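You operate a simulated robot arm through the tools that you are given. There is no shell and no other tool.

You run a simulated two-armed robot. Do the job below in one go: nothing can be reset, and whatever is moved stays where it is left.

## Task
Clamp the gripper, test its spring and sort it: good or weak tray.
Fine: the one in the fixture; 20 N or more is good; leave the clamp lever loose. Set down upright: yellow gripper.

It is judged by the outcome, as a careful person would: the job done as asked, and still so three seconds after it is handed in. It fails if anything else is knocked over, pushed out of place, dropped, spilled or broken.

## Robot
Two 7-joint arms with two-finger grippers on one trunk that stands fixed in place. Base frame: the origin is at the foot of the trunk, x ahead of it, y to its left, z up. Units: mm, rad, N and s.
The left shoulder is at [36, 165, 1155], the right one opposite. Each reaches about 868 mm from its shoulder. Payload 2.45 kg a hand.
The TCP of each hand is the grasp point between the finger pads, 26 mm short of the fingertips. In the tool frame z runs along the fingers and y along their closing line. The gripper opens to 96 mm; its body begins 69 mm behind the TCP.
Orientation is told as [roll, pitch, yaw] about the base's x, y, z axes, in that order, counted from this pose: with the fingers straight down and closing along the base's y, the tool's x points along the base's -x, its y along +y and its z along -z.

## Interface
- The arms move only by the tool apply_moves. It takes "left_moves", "right_moves" or both (then of equal length, played together; a hand with none holds still); each is a list of rows, each an object of numbers (a shift or turn left out is 0, a gripper value left out holds the last): "x", "y", "z": the shift along the tool's x, y, z in units of 30 mm (1.0 is 30 mm); "ax", "ay", "az": the turn, a rotation vector about the tool's x, y, z in units of 6 degrees (1.0 is 6 degrees). In form: [{"x": .., "y": .., "z": .., "ax": .., "ay": .., "az": ..}, ...]. A call has 1 to 20 rows; each row shifts and turns the commanded pose from where the row before left it, along the tool's axes as they then stand. "left_hand" and "right_hand" are, for a hand that has rows, the finger opening in mm, from 0 to 96, set as the call begins (left out, the last holds). A call with a number of a shift or a turn outside -1 to 1 is refused whole. Each row takes 0.2 s and may step no farther than 50 mm and 0.15 rad from the row before; otherwise, or with a gripper value out of range, the whole call is refused. A pose out of reach is approached as far as the arm can. The call stops where the force on the tool passes 60 N (or 10 N more than at its start, if that is more) or the arm is blocked; 0.2 s more then pass. Each finger travels about 119.9 mm/s and halts on what it meets, pressing with about 23 N; the grip force reading is that of the motor and also rises with nothing between the fingers. The clock runs only during rows and for 0.2 s after the last one: add rows that do not move to give the fingers time. It gives the time, the measured TCP pose, the force on the tool (base axes), the opening and the grip force at its end, in the units of the frame above (readings bear some noise), with the torque about the TCP (base axes, N m) and any sound that the robot's microphone picked up, and new pictures: "views" is both (left out), scene, wrist or none (wrist: the cameras of the hands that moved).
- Cameras (640 x 400 px; columns grow to the right, rows downward): "scene" is now at [86.6, 29.2, 1637.2]; the picture's right is [0.37, -0.93, 0.00], its down [-0.69, -0.27, -0.67] and it looks along [0.62, 0.24, -0.74] (base axes); focal length 373 px, centre (320, 200). "left" rides on the left gripper at [82, -3, -98] in its tool frame; the picture's right is [0.04, 1.00, 0.00], its down [-0.73, 0.03, -0.68] and it looks along [-0.68, 0.03, 0.73] (tool axes); focal length 256 px, centre (320, 200). "right" rides on the right gripper at [82, 3, -98] in its tool frame; the picture's right is [-0.04, 1.00, 0.00], its down [-0.73, -0.03, -0.68] and it looks along [-0.68, -0.03, 0.73] (tool axes); focal length 256 px, centre (320, 200). There is no depth. A picture from a camera that has moved, and an enlarged one, comes with that camera's place and axes in the base frame and with its lens. The place of the scene camera against the robot may be out by one fixed shift of up to 18 mm in any direction.
- raise_lower(by): moves the trunk up (or, below 0, down) by that many mm; the arms and the scene camera ride with it, the base frame stays. It gives what a move gives, with no picture.
- aim_head(pan, tilt): turns the head with the scene camera to pan (to the left, within 2.094 rad either way) and tilt (down, from -0.506 to 1.204), counted from straight ahead of the robot (the tilt from the chest, where the trunk bows). It gives what a move gives, and a new picture of the scene camera.
- inspect(camera, box): a new picture of the part [left, top, right, bottom] of that camera's present view, enlarged. It takes no simulated time.
- close_job(): hands the job in; it is judged then, once.

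Places have to be worked out from the pictures, the camera data and where the tool is seen. Open the grippers and draw the arms clear of the work before you hand the job in, unless the task says otherwise.

The tools are called after ">>>" as name(argument=value, ...) on one line, values as JSON. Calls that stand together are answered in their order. apply_moves: Moves the arms, as the interface text tells. Its arguments: {"type":"object","properties":{"left_moves":{"type":"array","items":{"type":"object","properties":{"x":{"type":"number"},"y":{"type":"number"},"z":{"type":"number"},"ax":{"type":"number"},"ay":{"type":"number"},"az":{"type":"number"}}}},"left_hand":{"type":"number"},"right_moves":{"type":"array","items":{"type":"object","properties":{"x":{"type":"number"},"y":{"type":"number"},"z":{"type":"number"},"ax":{"type":"number"},"ay":{"type":"number"},"az":{"type":"number"}}}},"right_hand":{"type":"number"},"views":{"type":"string","enum":["both","scene","wrist","none"]}},"required":[]} The other tools are called the same way: raise_lower (by) moves the trunk up or down; aim_head (pan, tilt) turns the head that bears the scene camera; inspect (camera, box) takes an enlarged picture of a part of a camera's view; close_job () hands the job in.

At the start:

```text
clock: 0.0
left_tool_pos: [415.0, 500.8, 1189.8]
left_tcp_rot: [-0.002, -0.001, 0.0]
left_wrist_force: [0.0, 0.3, 0.1]
left_wrist_torque: [0.03, -0.01, 0.0]
left_opening: 95.8
left_finger_force: 0.0
right_tool_pos: [452.4, 26.5, 1174.5]
right_tcp_rot: [0.0, 0.002, -0.002]
right_wrist_force: [0.0, 0.1, -0.2]
right_wrist_torque: [0.03, 0.02, 0.0]
right_opening: 95.8
right_finger_force: 0.0
trunk travel left (down, up): [-325.0, 242.0]
head pan, tilt (commanded): [0.375, 0.834]
```

scene: 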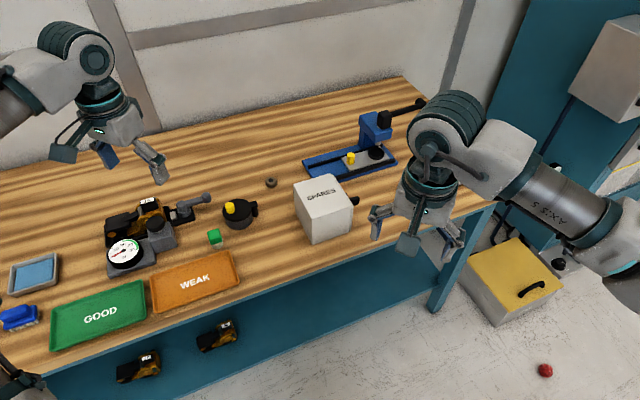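
right: 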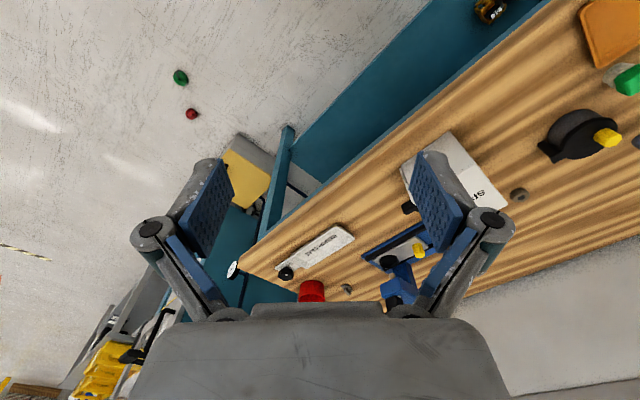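
left: 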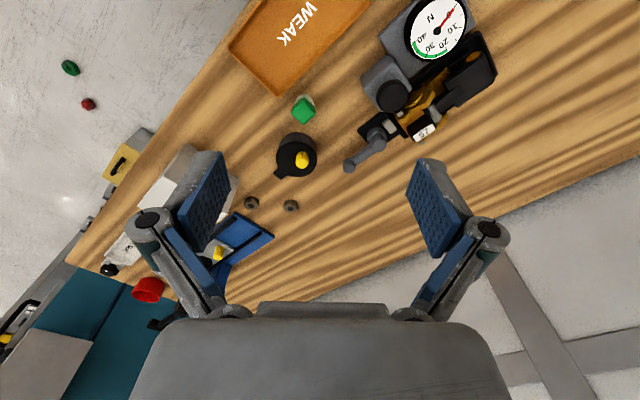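

I'll look closely at the fixture, the dial and the trays before moving anything.

>>> inspect(camera="scene", box=[80, 170, 280, 295])

>>> inspect(camera="left", box=[330, 0, 530, 190])

>>> inspect(camera="scene", box=[280, 80, 480, 250])

>>> inspect(camera="scene", box=[0, 220, 260, 400])

```text
3.20 times, centred on (180, 232) of scene
camera zoom: at [86.6, 29.2, 1637.2], right [0.37, -0.93, 0.0], down [-0.69, -0.27, -0.67], along [0.62, 0.24, -0.74], focal length 1192 px, centre (768, 96)
```

zoom: 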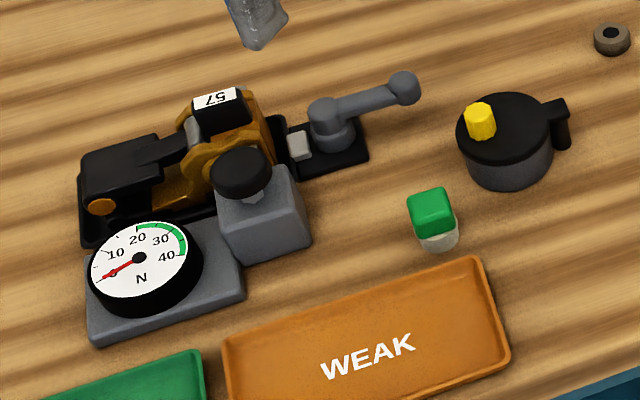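

```text
2.11 times, centred on (430, 95) of left
camera zoom: at [334.8, 497.0, 1288.1], right [-0.04, 1.0, 0.0], down [0.73, 0.03, 0.68], along [0.68, 0.03, -0.73], focal length 539 px, centre (88, 421)
```

zoom: 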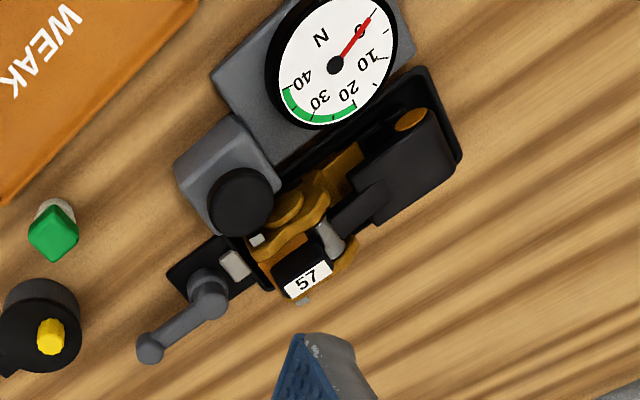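

```text
2.35 times, centred on (380, 165) of scene
camera zoom: at [86.6, 29.2, 1637.2], right [0.37, -0.93, 0.0], down [-0.69, -0.27, -0.67], along [0.62, 0.24, -0.74], focal length 877 px, centre (179, 282)
```

zoom: 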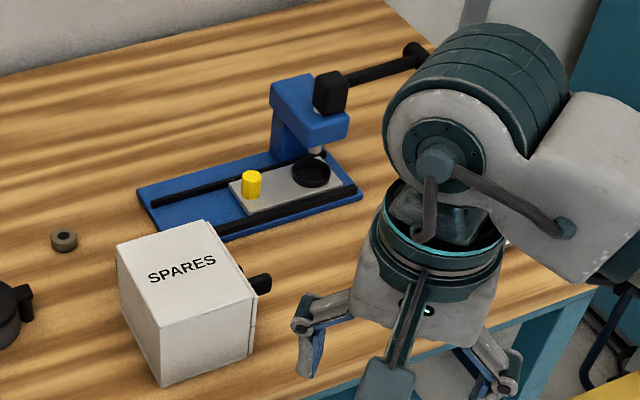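

```text
2.22 times, centred on (130, 310) of scene
camera zoom: at [86.6, 29.2, 1637.2], right [0.37, -0.93, 0.0], down [-0.69, -0.27, -0.67], along [0.62, 0.24, -0.74], focal length 828 px, centre (742, -44)
```

zoom: 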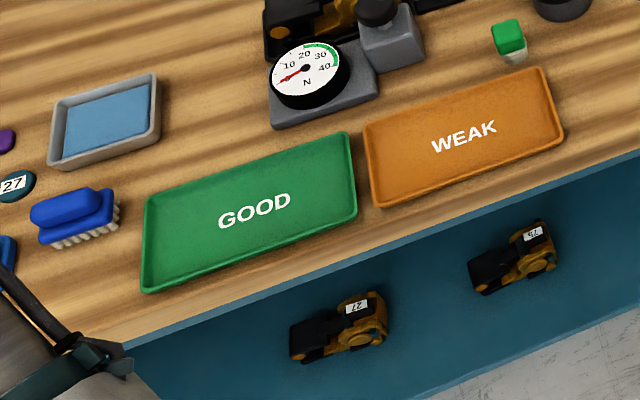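

The fixture holds gripper "57" with a dial, a black press knob and a grey clamp lever; it looks to be around x≈450, y≈620. I'll aim the head at it for a better-centred view.

>>> aim_head(pan=0.95, tilt=0.85)

```text
clock: 1.0
left_tool_pos: [413.3, 499.5, 1192.4]
left_tcp_rot: [0.001, -0.001, -0.001]
left_wrist_force: [-0.2, -0.1, 0.1]
left_wrist_torque: [0.0, -0.01, -0.01]
left_opening: 95.6
left_finger_force: 0.1
right_tool_pos: [448.6, 22.8, 1176.9]
right_tcp_rot: [0.002, 0.0, -0.002]
right_wrist_force: [0.7, 0.1, -0.2]
right_wrist_torque: [0.01, 0.0, -0.01]
right_opening: 96.1
right_finger_force: 0.1
trunk travel left (down, up): [-325.0, 242.0]
head pan, tilt (commanded): [0.949, 0.85]
camera scene: at [58.6, 63.8, 1636.0], right [0.81, -0.58, 0.0], down [-0.44, -0.61, -0.66], along [0.38, 0.53, -0.75], focal length 373 px, centre (320, 200)
```

scene: 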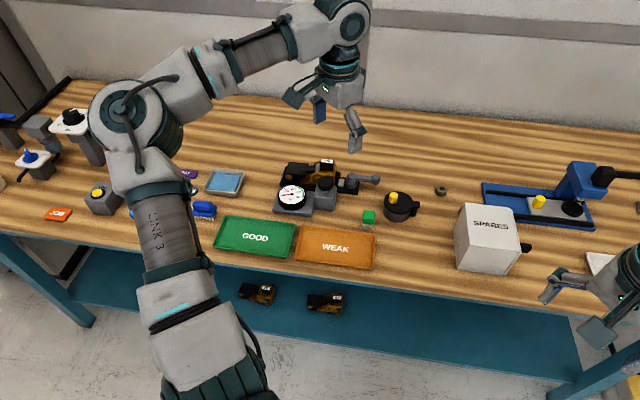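

>>> inspect(camera="scene", box=[255, 145, 395, 232])

>>> inspect(camera="scene", box=[200, 150, 400, 275])

>>> inspect(camera="scene", box=[220, 270, 380, 330])

```text
4.57 times, centred on (325, 188) of scene
camera zoom: at [58.6, 63.8, 1636.0], right [0.81, -0.58, 0.0], down [-0.44, -0.61, -0.66], along [0.38, 0.53, -0.75], focal length 1703 px, centre (297, 253)
```

zoom: 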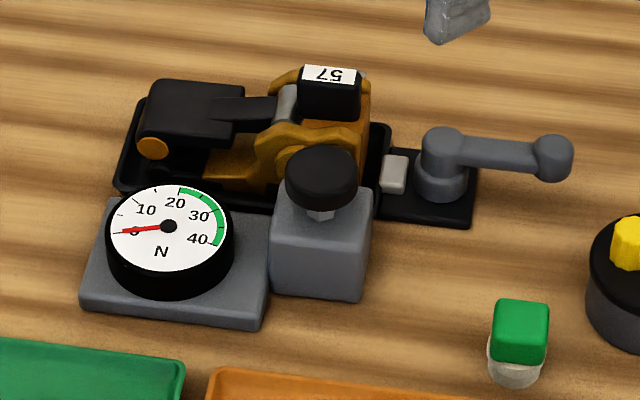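

```text
3.20 times, centred on (300, 212) of scene
camera zoom: at [58.6, 63.8, 1636.0], right [0.81, -0.58, 0.0], down [-0.44, -0.61, -0.66], along [0.38, 0.53, -0.75], focal length 1192 px, centre (384, 160)
```

zoom: 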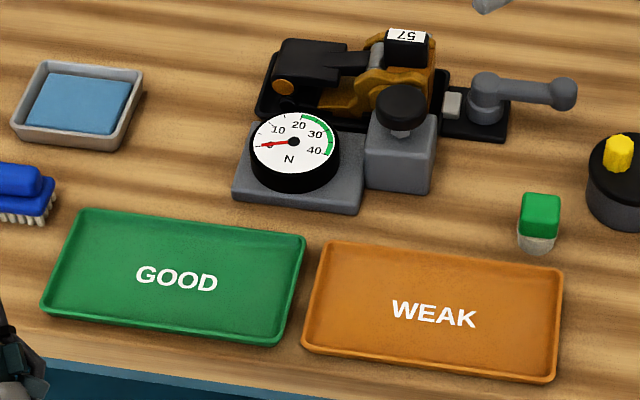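

```text
4.00 times, centred on (300, 300) of scene
camera zoom: at [58.6, 63.8, 1636.0], right [0.81, -0.58, 0.0], down [-0.44, -0.61, -0.66], along [0.38, 0.53, -0.75], focal length 1490 px, centre (400, -200)
```

zoom: 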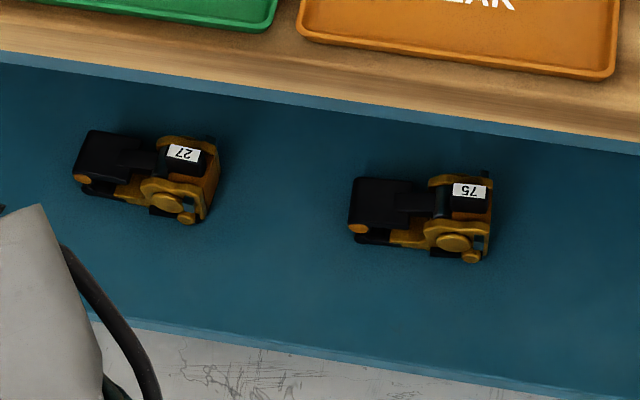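

The table runs at about 45° in the base frame (long axis along [0.7,-0.7]), and the knob triangulates to about [455, 595, 955]. I'll bring the left hand to a look-out position in front of the fixture, yawed 45° to square up with it.

>>> apply_moves(left_moves=[{"x": 0.86, "z": 0.5}, {"x": 0.86, "z": 0.5}, {"x": 0.86, "z": 0.5}, {"x": 0.86, "z": 0.5}, {"az": -0.9375}, {"az": -0.9375}, {"az": -0.9375}, {"az": -0.9375}, {"az": -0.9375}, {"az": -0.9375}, {"az": -0.9375}, {"az": -0.9375}, {}], views="both")

```text
clock: 3.8
left_tool_pos: [311.2, 499.1, 1132.3]
left_tcp_rot: [-0.001, -0.002, 0.788]
left_wrist_force: [-0.6, 0.0, 0.8]
left_wrist_torque: [-0.01, 0.01, 0.01]
left_opening: 96.0
left_finger_force: 0.0
right_tool_pos: [448.3, 24.2, 1176.5]
right_tcp_rot: [0.002, -0.001, -0.001]
right_wrist_force: [0.2, 0.4, -0.6]
right_wrist_torque: [0.04, 0.01, -0.03]
right_opening: 96.0
right_finger_force: 0.1
trunk travel left (down, up): [-325.0, 242.0]
head pan, tilt (commanded): [0.949, 0.85]
camera scene: at [57.7, 64.2, 1636.0], right [0.81, -0.58, 0.0], down [-0.44, -0.61, -0.66], along [0.38, 0.53, -0.75], focal length 373 px, centre (320, 200)
camera left: at [254.6, 438.6, 1229.4], right [-0.74, 0.68, 0.0], down [0.5, 0.54, 0.68], along [0.46, 0.5, -0.73], focal length 256 px, centre (320, 200)
```

scene: 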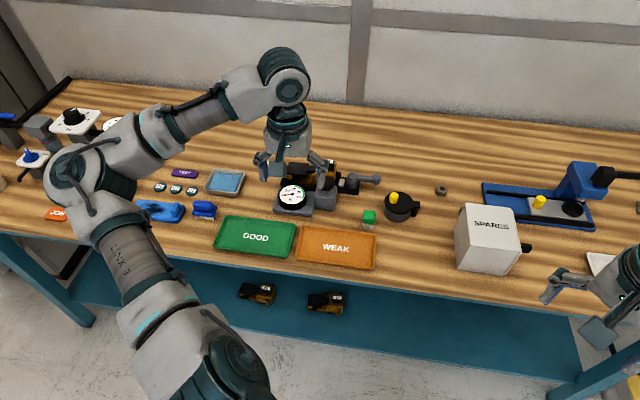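
left: 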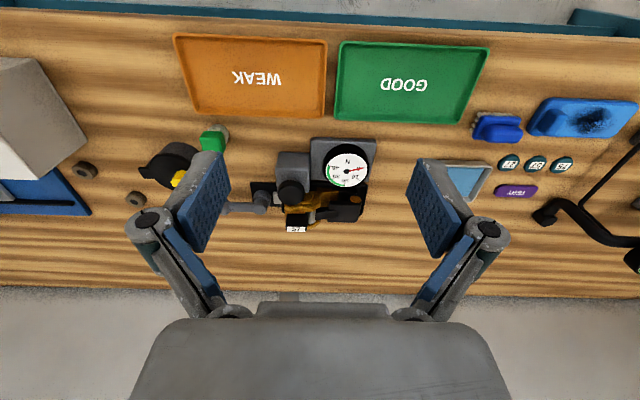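

The left wrist camera now sees the fixture squarely (picture upside down, robot side at the top). I'll enlarge the fixture.

>>> inspect(camera="left", box=[210, 125, 390, 245])

>>> inspect(camera="scene", box=[255, 145, 395, 232])

>>> inspect(camera="left", box=[160, 20, 500, 232])

```text
3.33 times, centred on (300, 185) of left
camera zoom: at [254.6, 438.6, 1229.4], right [-0.74, 0.68, 0.0], down [0.5, 0.54, 0.68], along [0.46, 0.5, -0.73], focal length 853 px, centre (387, 250)
```

zoom: 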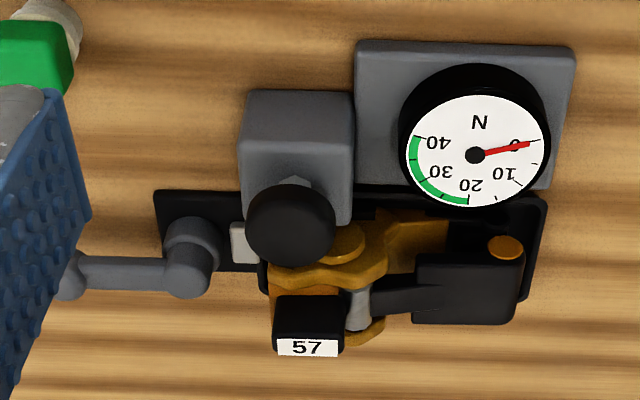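

```text
4.57 times, centred on (325, 188) of scene
camera zoom: at [57.7, 64.2, 1636.0], right [0.81, -0.58, 0.0], down [-0.44, -0.61, -0.66], along [0.38, 0.53, -0.75], focal length 1703 px, centre (297, 253)
```

zoom: 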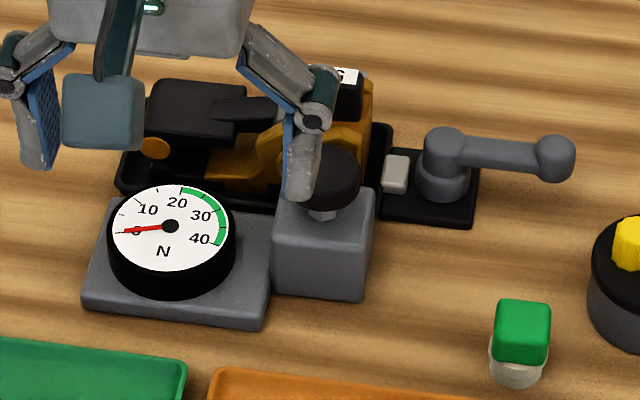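

```text
1.88 times, centred on (330, 126) of left
camera zoom: at [254.6, 438.6, 1229.4], right [-0.74, 0.68, 0.0], down [0.5, 0.54, 0.68], along [0.46, 0.5, -0.73], focal length 482 px, centre (301, 339)
```

zoom: 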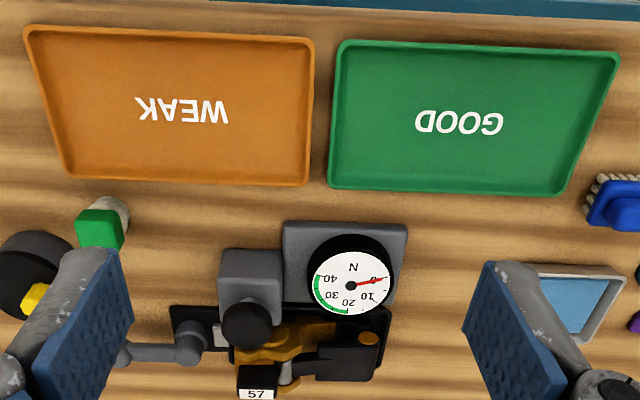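

Fixture points work out in table axes (l along [.71,-.71], d along [.71,.71]): knob about l −98, d 740; lever pivot about l −45, d 785; lever ball about l 19, d 795. I'll move the camera closer to study the clamp lever.

>>> apply_moves(left_moves=[{"x": -0.667, "y": -0.672, "z": 0.639}, {"x": -0.667, "y": -0.672, "z": 0.639}, {"x": -0.667, "y": -0.672, "z": 0.639}, {"x": -0.667, "y": -0.672, "z": 0.639}, {"x": -0.667, "y": -0.672, "z": 0.639}, {"x": -0.667, "y": -0.672, "z": 0.639}, {}, {}], views="both")

```text
clock: 5.6
left_tool_pos: [481.7, 497.0, 1019.1]
left_tcp_rot: [-0.002, -0.004, 0.785]
left_wrist_force: [0.4, -0.2, -0.8]
left_wrist_torque: [0.0, 0.0, -0.03]
left_opening: 96.0
left_finger_force: 0.0
right_tool_pos: [448.8, 24.3, 1176.3]
right_tcp_rot: [0.002, -0.003, -0.001]
right_wrist_force: [0.3, 0.1, 0.0]
right_wrist_torque: [0.0, 0.02, -0.01]
right_opening: 96.0
right_finger_force: 0.1
trunk travel left (down, up): [-325.0, 242.0]
head pan, tilt (commanded): [0.949, 0.85]
camera scene: at [58.7, 63.7, 1636.0], right [0.81, -0.58, 0.0], down [-0.44, -0.61, -0.66], along [0.38, 0.53, -0.75], focal length 373 px, centre (320, 200)
camera left: at [425.2, 436.5, 1116.1], right [-0.73, 0.68, 0.0], down [0.5, 0.54, 0.68], along [0.46, 0.5, -0.73], focal length 256 px, centre (320, 200)
```

scene: 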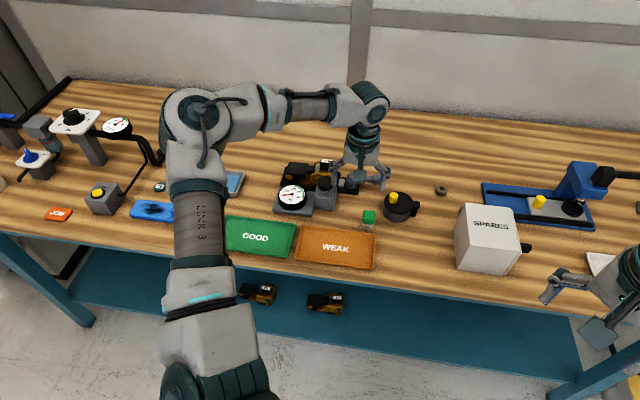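
left: 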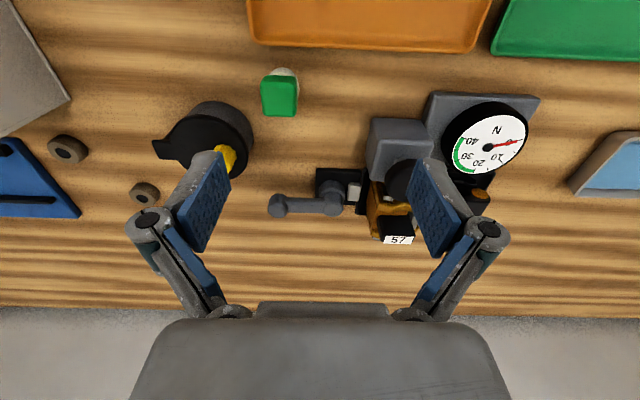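

>>> inspect(camera="left", box=[250, 150, 370, 230])

>>> inspect(camera="left", box=[340, 80, 550, 220])

>>> inspect(camera="scene", box=[270, 140, 430, 240])

```text
5.00 times, centred on (310, 190) of left
camera zoom: at [425.2, 436.5, 1116.1], right [-0.73, 0.68, 0.0], down [0.5, 0.54, 0.68], along [0.46, 0.5, -0.73], focal length 1280 px, centre (370, 250)
```

zoom: 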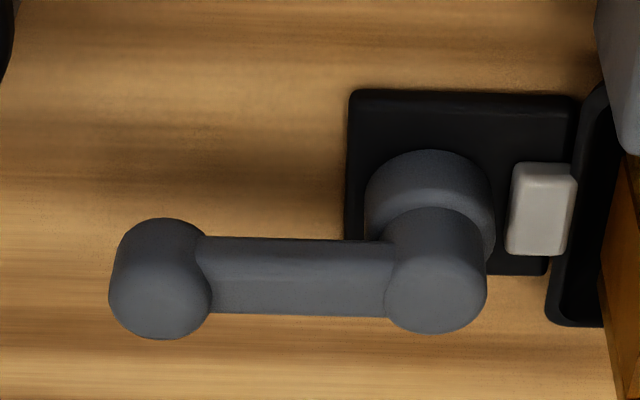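

```text
2.86 times, centred on (445, 150) of left
camera zoom: at [425.2, 436.5, 1116.1], right [-0.73, 0.68, 0.0], down [0.5, 0.54, 0.68], along [0.46, 0.5, -0.73], focal length 731 px, centre (-37, 343)
```

zoom: 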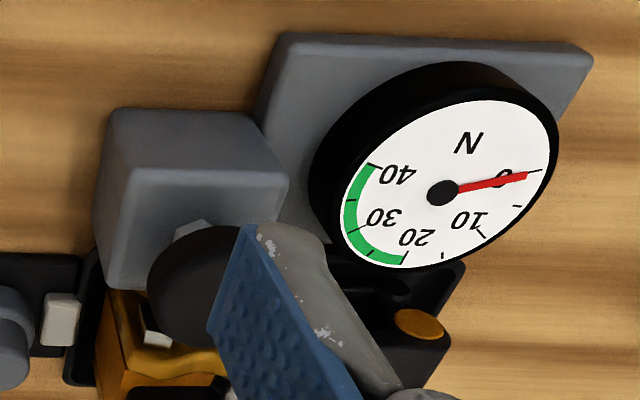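

```text
4.00 times, centred on (350, 190) of scene
camera zoom: at [58.7, 63.7, 1636.0], right [0.81, -0.58, 0.0], down [-0.44, -0.61, -0.66], along [0.38, 0.53, -0.75], focal length 1490 px, centre (200, 240)
```

zoom: 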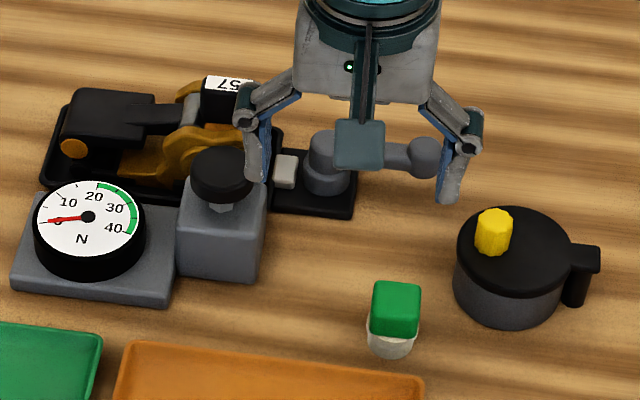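

The lever triangulates to pivot l −34, d 830 and ball l 32, d 830 at z≈895; the tray rims are near z≈865, so the table is around 855. I'll close the fingers and go to a hover just in front of the lever's ball, high above it, to check the alignment.

>>> apply_moves(left_moves=[{"x": -0.867, "y": -0.34, "z": 0.283}, {"x": -0.867, "y": -0.34, "z": 0.283}, {"x": -0.867, "y": -0.34, "z": 0.283}, {"x": -0.867, "y": -0.34, "z": 0.283}, {}, {}], left_hand=0, views="both")

```text
clock: 7.0
left_tool_pos: [585.1, 542.0, 984.9]
left_tcp_rot: [-0.002, -0.001, 0.785]
left_wrist_force: [-0.3, -0.7, 0.5]
left_wrist_torque: [-0.01, -0.02, 0.01]
left_opening: 0.0
left_finger_force: 23.0
right_tool_pos: [448.7, 24.6, 1175.8]
right_tcp_rot: [0.001, 0.0, -0.001]
right_wrist_force: [0.8, 0.2, 0.7]
right_wrist_torque: [0.01, -0.01, 0.01]
right_opening: 95.9
right_finger_force: 0.0
trunk travel left (down, up): [-325.0, 242.0]
head pan, tilt (commanded): [0.949, 0.85]
camera scene: at [59.5, 63.6, 1636.0], right [0.81, -0.58, 0.0], down [-0.44, -0.61, -0.66], along [0.38, 0.53, -0.75], focal length 373 px, centre (320, 200)
camera left: at [529.4, 481.6, 1082.3], right [-0.73, 0.68, 0.0], down [0.5, 0.54, 0.68], along [0.46, 0.5, -0.73], focal length 256 px, centre (320, 200)
```

scene: 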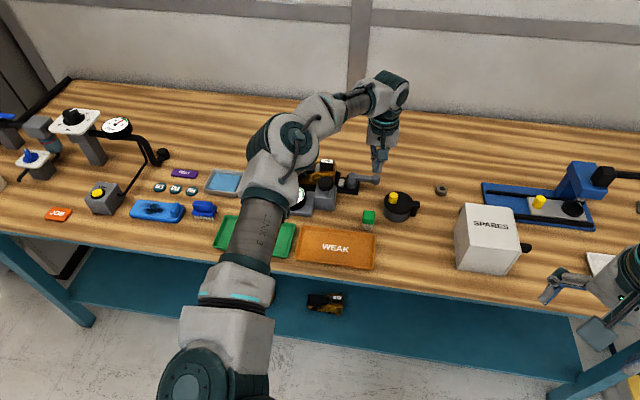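
left: 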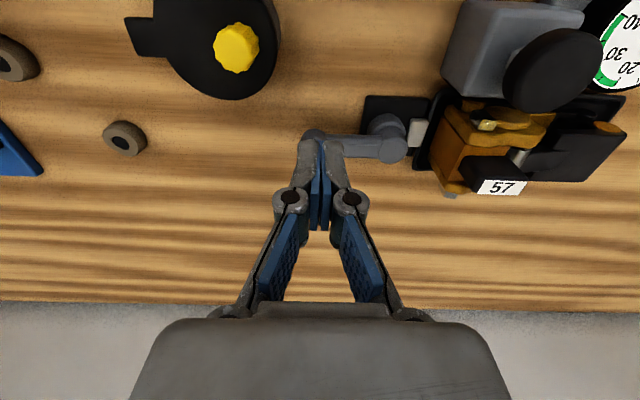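

>>> inspect(camera="left", box=[250, 60, 450, 220])

>>> inspect(camera="left", box=[380, 0, 640, 210])

>>> inspect(camera="scene", box=[300, 60, 460, 230])

```text
2.50 times, centred on (350, 140) of left
camera zoom: at [529.4, 481.6, 1082.3], right [-0.73, 0.68, 0.0], down [0.5, 0.54, 0.68], along [0.46, 0.5, -0.73], focal length 640 px, centre (245, 350)
```

zoom: 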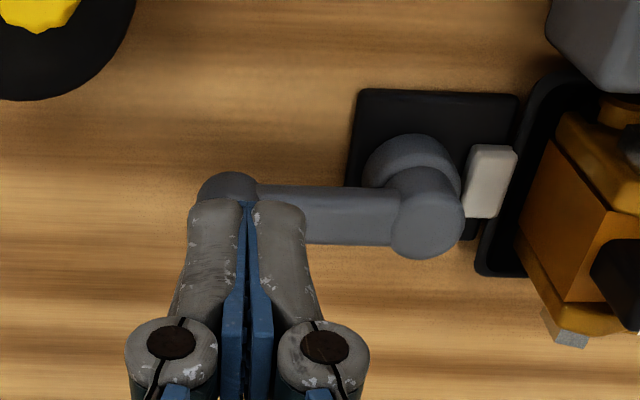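

```text
1.90 times, centred on (510, 105) of left
camera zoom: at [529.4, 481.6, 1082.3], right [-0.73, 0.68, 0.0], down [0.5, 0.54, 0.68], along [0.46, 0.5, -0.73], focal length 488 px, centre (-42, 381)
```

zoom: 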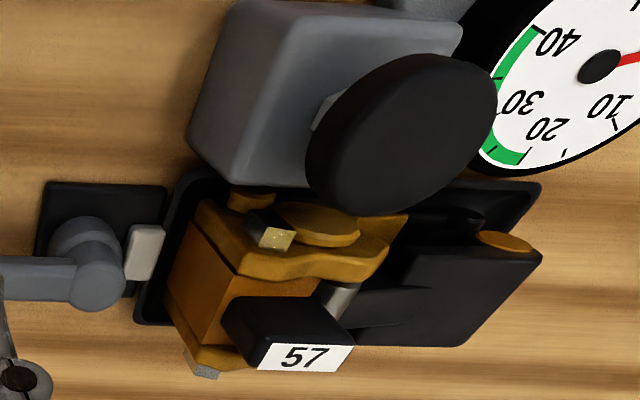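

```text
2.35 times, centred on (380, 145) of scene
camera zoom: at [59.5, 63.6, 1636.0], right [0.81, -0.58, 0.0], down [-0.44, -0.61, -0.66], along [0.38, 0.53, -0.75], focal length 877 px, centre (179, 329)
```

zoom: 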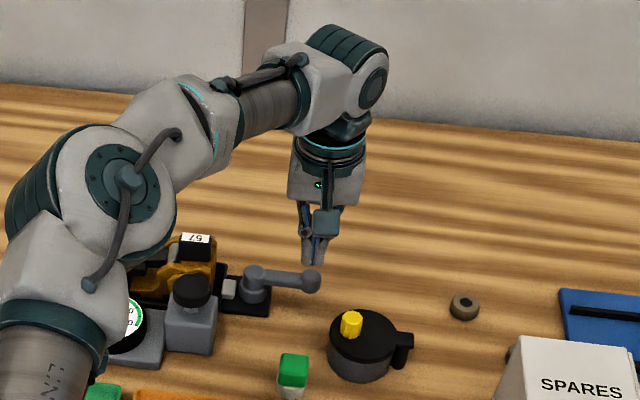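

Fingers hover at l 30, d 797, with the lever's ball about 828 in d, so there is room to go down in front of it. I'll descend to a fingertip height of about 873.

>>> apply_moves(left_moves=[{"z": 0.717}, {"z": 0.717}, {"z": 0.717}, {"z": 0.717}, {}], views="both")

>>> inspect(camera="left", box=[220, 60, 460, 220])

>>> inspect(camera="scene", box=[310, 120, 430, 220])

```text
clock: 8.2
left_tool_pos: [583.7, 540.4, 898.5]
left_tcp_rot: [-0.001, -0.005, 0.783]
left_wrist_force: [0.2, -0.3, 0.5]
left_wrist_torque: [0.02, -0.01, 0.0]
left_opening: 0.1
left_finger_force: 22.8
right_tool_pos: [448.2, 22.8, 1176.0]
right_tcp_rot: [0.002, 0.0, -0.001]
right_wrist_force: [-1.7, 0.0, 0.1]
right_wrist_torque: [0.0, 0.01, 0.05]
right_opening: 95.8
right_finger_force: 0.0
trunk travel left (down, up): [-325.0, 242.0]
head pan, tilt (commanded): [0.949, 0.85]
camera scene: at [60.0, 62.1, 1636.1], right [0.81, -0.58, 0.0], down [-0.44, -0.61, -0.66], along [0.38, 0.54, -0.75], focal length 373 px, centre (320, 200)
camera left: at [527.8, 480.3, 996.2], right [-0.73, 0.68, 0.0], down [0.5, 0.54, 0.68], along [0.46, 0.5, -0.73], focal length 256 px, centre (320, 200)
```

scene: 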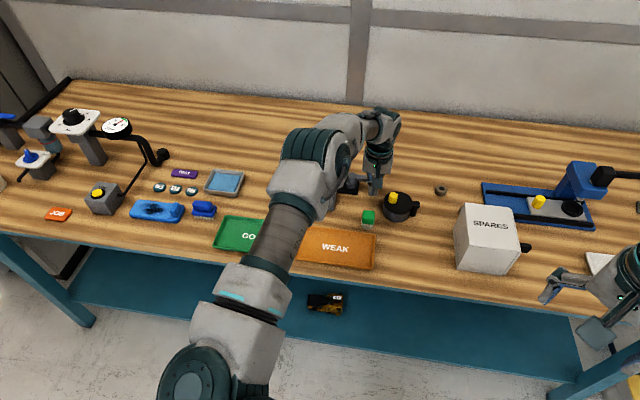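
left: 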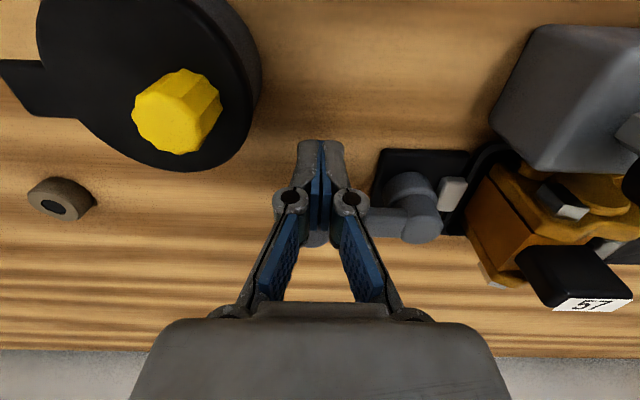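

```text
2.50 times, centred on (340, 140) of left
camera zoom: at [527.8, 480.3, 996.2], right [-0.73, 0.68, 0.0], down [0.5, 0.54, 0.68], along [0.46, 0.5, -0.73], focal length 640 px, centre (270, 350)
```

zoom: 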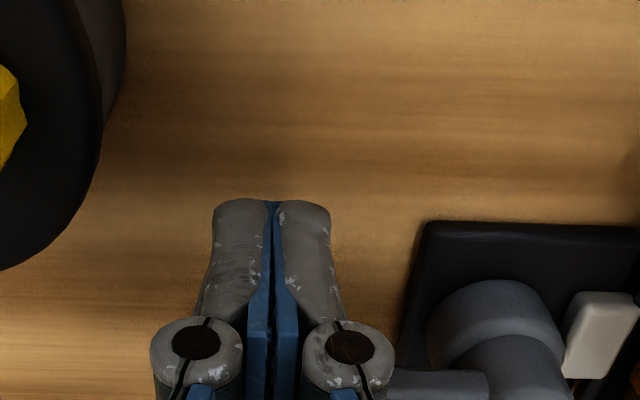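

```text
4.00 times, centred on (370, 170) of scene
camera zoom: at [60.0, 62.1, 1636.1], right [0.81, -0.58, 0.0], down [-0.44, -0.61, -0.66], along [0.38, 0.54, -0.75], focal length 1490 px, centre (120, 320)
```

zoom: 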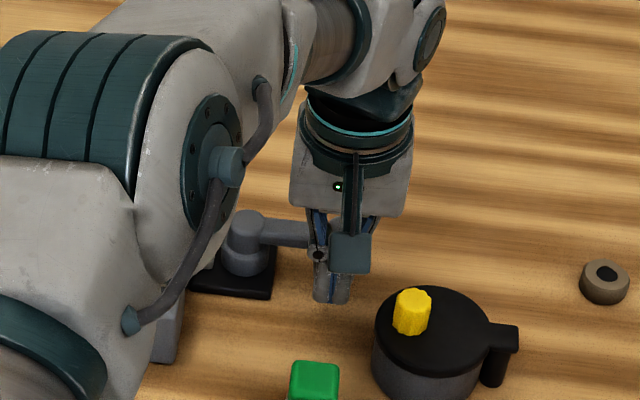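

The fingers sit just in front of the ball without touching. I'll ease towards +d in small steps and watch the force to find out whether the lever swings that way.

>>> apply_moves(left_moves=[{"x": -0.15}, {"x": -0.15}, {"x": -0.1}], views="wrist")

```text
clock: 9.0
left_tool_pos: [583.5, 545.6, 902.0]
left_tcp_rot: [-0.002, -0.004, 0.786]
left_wrist_force: [1.1, 0.4, 0.5]
left_wrist_torque: [-0.02, 0.03, -0.01]
left_opening: 0.0
left_finger_force: 22.7
left hand out of reach, approached as far as the arm can: row 1, 2
right_tool_pos: [447.5, 24.6, 1175.4]
right_tcp_rot: [0.002, -0.002, -0.002]
right_wrist_force: [0.1, -0.1, -0.8]
right_wrist_torque: [0.0, 0.0, -0.02]
right_opening: 96.0
right_finger_force: 0.0
trunk travel left (down, up): [-325.0, 242.0]
head pan, tilt (commanded): [0.949, 0.85]
camera left: at [527.7, 485.2, 998.9], right [-0.73, 0.68, 0.0], down [0.5, 0.54, 0.68], along [0.46, 0.5, -0.73], focal length 256 px, centre (320, 200)
```

left: 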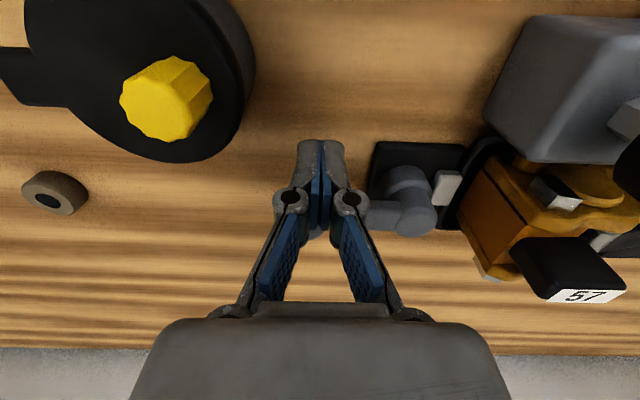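

The lever position is at the edge of reach with the hand vertical (the arm stopped short and the reading shows almost no force). I'll lift and draw back, then tilt the hand so the fingers lean outward and the wrist comes closer to the shoulder.

>>> apply_moves(left_moves=[{"x": 0.3, "z": -0.8}, {"x": 0.6, "z": -1.0}, {"x": 0.6, "z": -1.0}, {"x": 0.6, "z": -0.7}, {"ay": -1}, {"ay": -1}, {"ay": -1}, {"ay": -1}, {"ay": -1}, {"ay": -1}, {}], views="both")

```text
clock: 11.4
left_tool_pos: [541.3, 502.1, 1003.7]
left_tcp_rot: [-0.002, -0.632, 0.785]
left_wrist_force: [0.1, -0.3, -0.4]
left_wrist_torque: [-0.01, -0.03, 0.01]
left_opening: 0.1
left_finger_force: 23.3
right_tool_pos: [449.3, 25.1, 1176.9]
right_tcp_rot: [0.002, -0.001, 0.0]
right_wrist_force: [0.2, 0.3, 0.5]
right_wrist_torque: [-0.03, -0.01, -0.02]
right_opening: 96.0
right_finger_force: 0.0
trunk travel left (down, up): [-325.0, 242.0]
head pan, tilt (commanded): [0.949, 0.85]
camera scene: at [59.3, 63.2, 1636.0], right [0.81, -0.58, 0.0], down [-0.44, -0.61, -0.66], along [0.38, 0.53, -0.75], focal length 373 px, centre (320, 200)
camera left: at [455.5, 411.5, 1035.6], right [-0.73, 0.68, -0.03], down [0.11, 0.16, 0.98], along [0.68, 0.71, -0.19], focal length 256 px, centre (320, 200)
```

scene: 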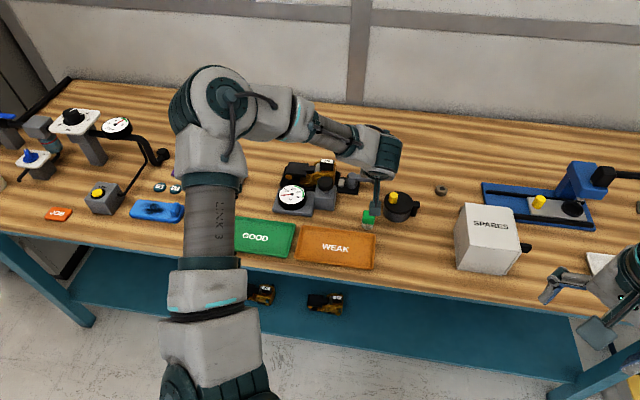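
left: 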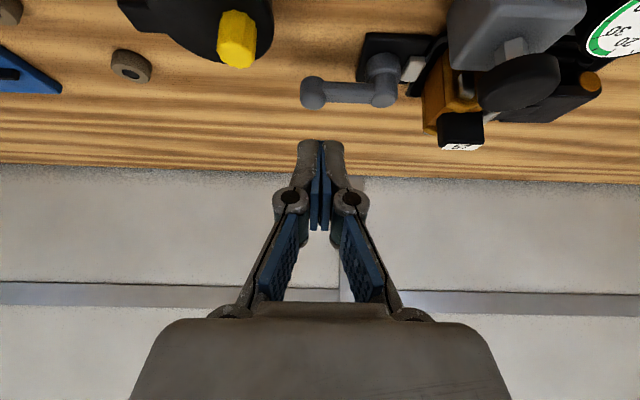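

With the lean, this view puts the ball at about (l 34.5, d 831, z 890) and pivot at (−31.5, 830). I'll ease the tilt to 24° for clearance over the green bottle and come down in front of the ball.

>>> apply_moves(left_moves=[{"ay": 1}, {"ay": 1}, {"x": 0.1575, "y": -0.033, "z": 0.906}, {"x": 0.1575, "y": -0.033, "z": 0.906}, {"x": 0.1575, "y": -0.033, "z": 0.906}, {"x": 0.1575, "y": -0.033, "z": 0.906}, {}], views="both")

>>> inspect(camera="left", box=[220, 60, 460, 220])

>>> inspect(camera="scene", box=[310, 120, 430, 220])

```text
clock: 13.0
left_tool_pos: [561.0, 519.4, 898.1]
left_tcp_rot: [-0.002, -0.423, 0.786]
left_wrist_force: [-0.4, 0.5, 0.4]
left_wrist_torque: [0.02, -0.02, 0.01]
left_opening: 0.1
left_finger_force: 23.6
right_tool_pos: [448.3, 24.1, 1176.1]
right_tcp_rot: [0.001, -0.002, -0.002]
right_wrist_force: [-0.7, -0.2, -0.6]
right_wrist_torque: [-0.02, 0.03, 0.0]
right_opening: 96.1
right_finger_force: 0.1
trunk travel left (down, up): [-325.0, 242.0]
head pan, tilt (commanded): [0.949, 0.85]
camera scene: at [59.0, 63.7, 1636.0], right [0.81, -0.58, 0.0], down [-0.44, -0.61, -0.66], along [0.38, 0.53, -0.75], focal length 373 px, centre (320, 200)
camera left: at [481.7, 434.6, 954.3], right [-0.73, 0.68, -0.02], down [0.25, 0.3, 0.92], along [0.63, 0.67, -0.39], focal length 256 px, centre (320, 200)
```

scene: 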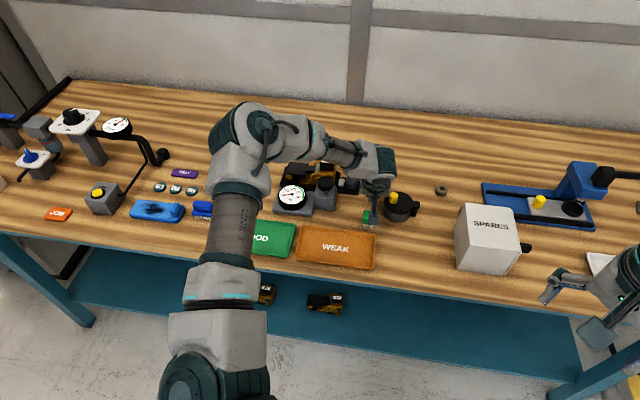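
left: 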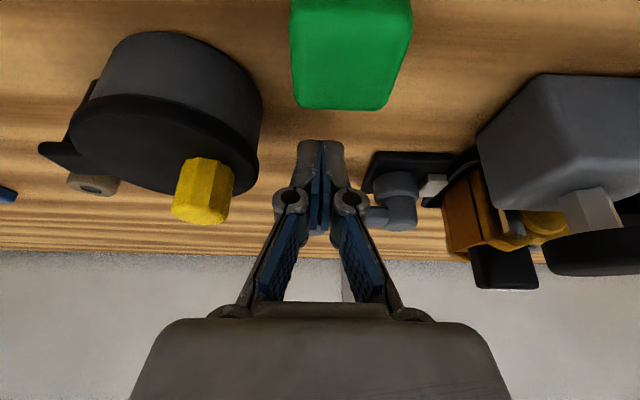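

```text
2.50 times, centred on (340, 140) of left
camera zoom: at [481.7, 434.6, 954.3], right [-0.73, 0.68, -0.02], down [0.25, 0.3, 0.92], along [0.63, 0.67, -0.39], focal length 640 px, centre (270, 350)
```

zoom: 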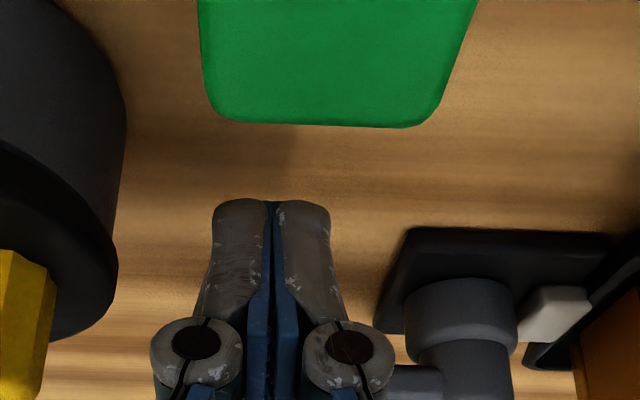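

```text
4.00 times, centred on (370, 170) of scene
camera zoom: at [59.0, 63.7, 1636.0], right [0.81, -0.58, 0.0], down [-0.44, -0.61, -0.66], along [0.38, 0.53, -0.75], focal length 1490 px, centre (120, 320)
```

zoom: 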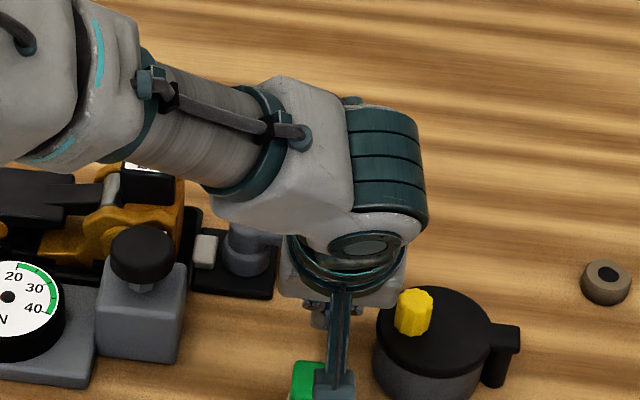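

Clear of the pot and the bottle. Now I push +d in small steps (about 36 mm in total, contact expected near the end) and read the force.

>>> apply_moves(left_moves=[{"x": -0.2436, "z": 0.1085}, {"x": -0.2436, "z": 0.1085}, {"x": -0.2436, "z": 0.1085}, {"x": -0.122, "z": 0.054}, {"x": -0.122, "z": 0.054}, {"x": -0.122, "z": 0.054}], views="wrist")

>>> inspect(camera="left", box=[220, 60, 460, 240])

```text
clock: 14.4
left_tool_pos: [588.2, 543.5, 896.3]
left_tcp_rot: [-0.002, -0.42, 0.785]
left_wrist_force: [-0.3, 0.0, 0.4]
left_wrist_torque: [0.0, 0.02, 0.01]
left_opening: 0.3
left_finger_force: 23.2
right_tool_pos: [449.6, 22.8, 1176.3]
right_tcp_rot: [0.0, -0.001, -0.002]
right_wrist_force: [0.5, 0.5, 0.7]
right_wrist_torque: [0.03, 0.01, 0.01]
right_opening: 95.7
right_finger_force: 0.0
trunk travel left (down, up): [-325.0, 242.0]
head pan, tilt (commanded): [0.949, 0.85]
camera left: at [508.8, 460.7, 952.6], right [-0.73, 0.68, -0.02], down [0.26, 0.3, 0.92], along [0.63, 0.67, -0.39], focal length 256 px, centre (320, 200)
```

left: 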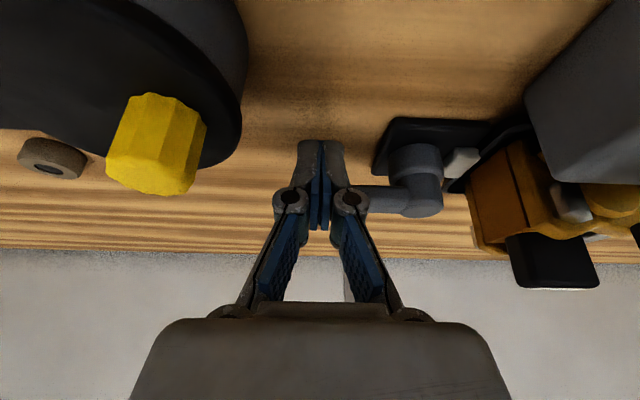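

```text
2.22 times, centred on (340, 150) of left
camera zoom: at [508.8, 460.7, 952.6], right [-0.73, 0.68, -0.02], down [0.26, 0.3, 0.92], along [0.63, 0.67, -0.39], focal length 569 px, centre (276, 311)
```

zoom: 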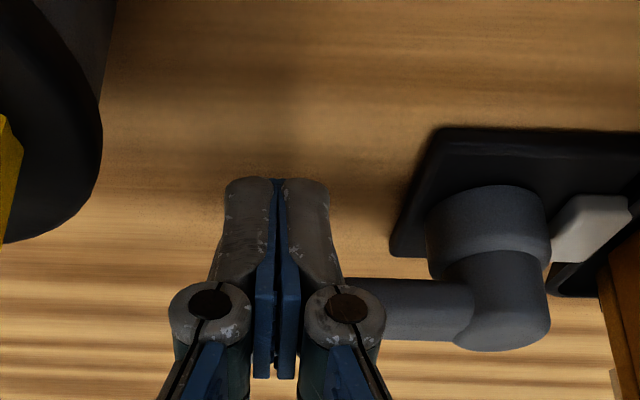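

No contact yet at d 800. I'll keep easing forward 12 mm more.

>>> apply_moves(left_moves=[{"x": -0.122, "z": 0.054}, {"x": -0.122, "z": 0.054}, {"x": -0.122, "z": 0.054}], views="wrist")

>>> inspect(camera="left", box=[220, 60, 460, 240])

>>> inspect(camera="scene", box=[270, 140, 430, 240])

```text
clock: 15.2
left_tool_pos: [589.3, 544.5, 895.9]
left_tcp_rot: [0.007, -0.412, 0.78]
left_wrist_force: [-47.4, -32.4, -10.3]
left_wrist_torque: [-0.43, 0.99, 0.54]
left_opening: 5.8
left_finger_force: 28.3
right_tool_pos: [445.2, 18.5, 1177.3]
right_tcp_rot: [0.007, -0.002, -0.002]
right_wrist_force: [0.4, 0.3, 0.4]
right_wrist_torque: [0.01, 0.04, 0.0]
right_opening: 95.9
right_finger_force: 0.1
trunk travel left (down, up): [-325.0, 242.0]
head pan, tilt (commanded): [0.949, 0.85]
camera left: at [510.7, 461.6, 953.3], right [-0.73, 0.68, -0.01], down [0.27, 0.3, 0.92], along [0.63, 0.67, -0.4], focal length 256 px, centre (320, 200)
```

left: 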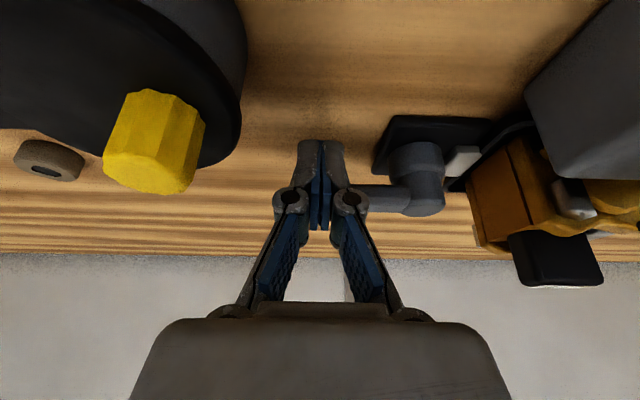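

```text
2.22 times, centred on (340, 150) of left
camera zoom: at [510.7, 461.6, 953.3], right [-0.73, 0.68, -0.01], down [0.27, 0.3, 0.92], along [0.63, 0.67, -0.4], focal length 569 px, centre (276, 311)
```

zoom: 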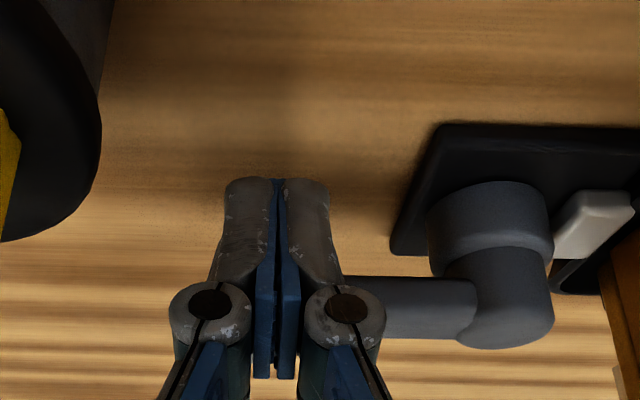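

```text
4.00 times, centred on (350, 190) of scene
camera zoom: at [51.2, 50.8, 1636.5], right [0.81, -0.58, 0.0], down [-0.44, -0.61, -0.66], along [0.38, 0.54, -0.75], focal length 1490 px, centre (200, 240)
```

zoom: 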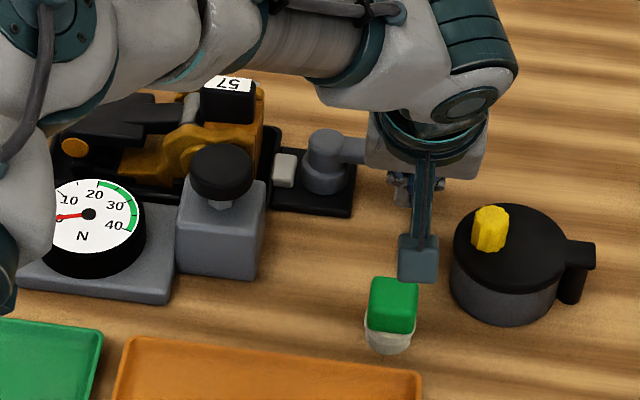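

The reading shot up to 57 N with the lever unmoved, so it is already at its stop in that direction and must swing the other way (towards the robot). I'll back off at once and check nothing shifted.

>>> apply_moves(left_moves=[{"x": 0.3, "z": -0.14}, {"x": 0.5, "z": -0.23}, {"x": 0.5, "z": -0.23}, {}], views="both")

>>> inspect(camera="scene", box=[270, 140, 430, 240])

```text
clock: 16.2
left_tool_pos: [569.5, 518.6, 900.6]
left_tcp_rot: [0.0, -0.427, 0.785]
left_wrist_force: [0.3, 0.7, 0.1]
left_wrist_torque: [0.02, 0.03, 0.03]
left_opening: 0.0
left_finger_force: 28.9
right_tool_pos: [449.7, 19.7, 1176.5]
right_tcp_rot: [0.006, 0.001, -0.002]
right_wrist_force: [1.1, -0.4, -0.6]
right_wrist_torque: [0.0, 0.05, 0.01]
right_opening: 95.8
right_finger_force: 0.1
trunk travel left (down, up): [-325.0, 242.0]
head pan, tilt (commanded): [0.949, 0.85]
camera scene: at [60.4, 54.6, 1636.3], right [0.81, -0.58, -0.01], down [-0.44, -0.61, -0.66], along [0.38, 0.54, -0.75], focal length 373 px, centre (320, 200)
camera left: at [489.2, 434.7, 956.5], right [-0.73, 0.68, -0.02], down [0.25, 0.29, 0.92], along [0.63, 0.67, -0.39], focal length 256 px, centre (320, 200)
```

scene: 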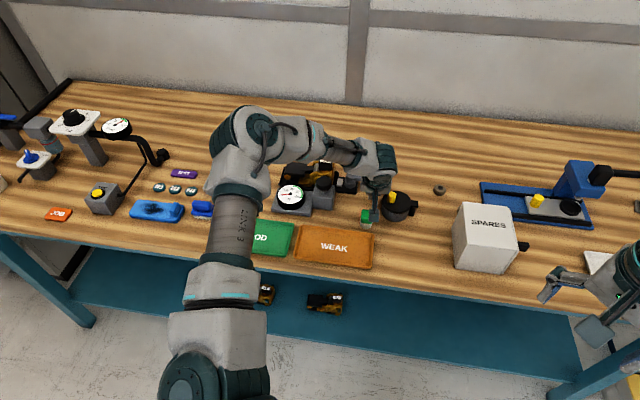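
left: 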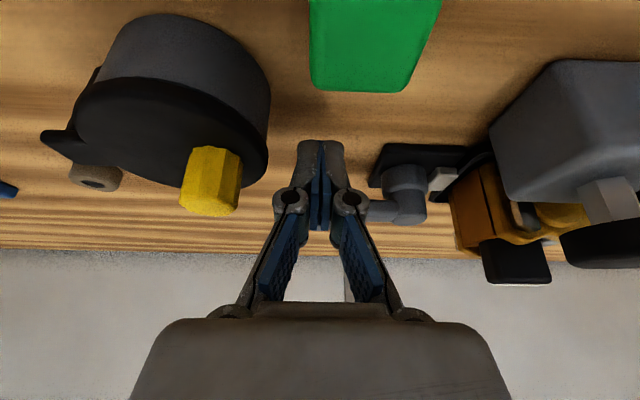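

```text
4.00 times, centred on (350, 190) of scene
camera zoom: at [60.4, 54.6, 1636.3], right [0.81, -0.58, -0.01], down [-0.44, -0.61, -0.66], along [0.38, 0.54, -0.75], focal length 1490 px, centre (200, 240)
```

zoom: 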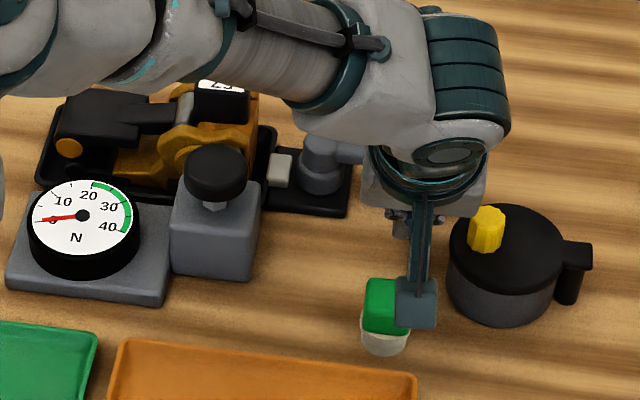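

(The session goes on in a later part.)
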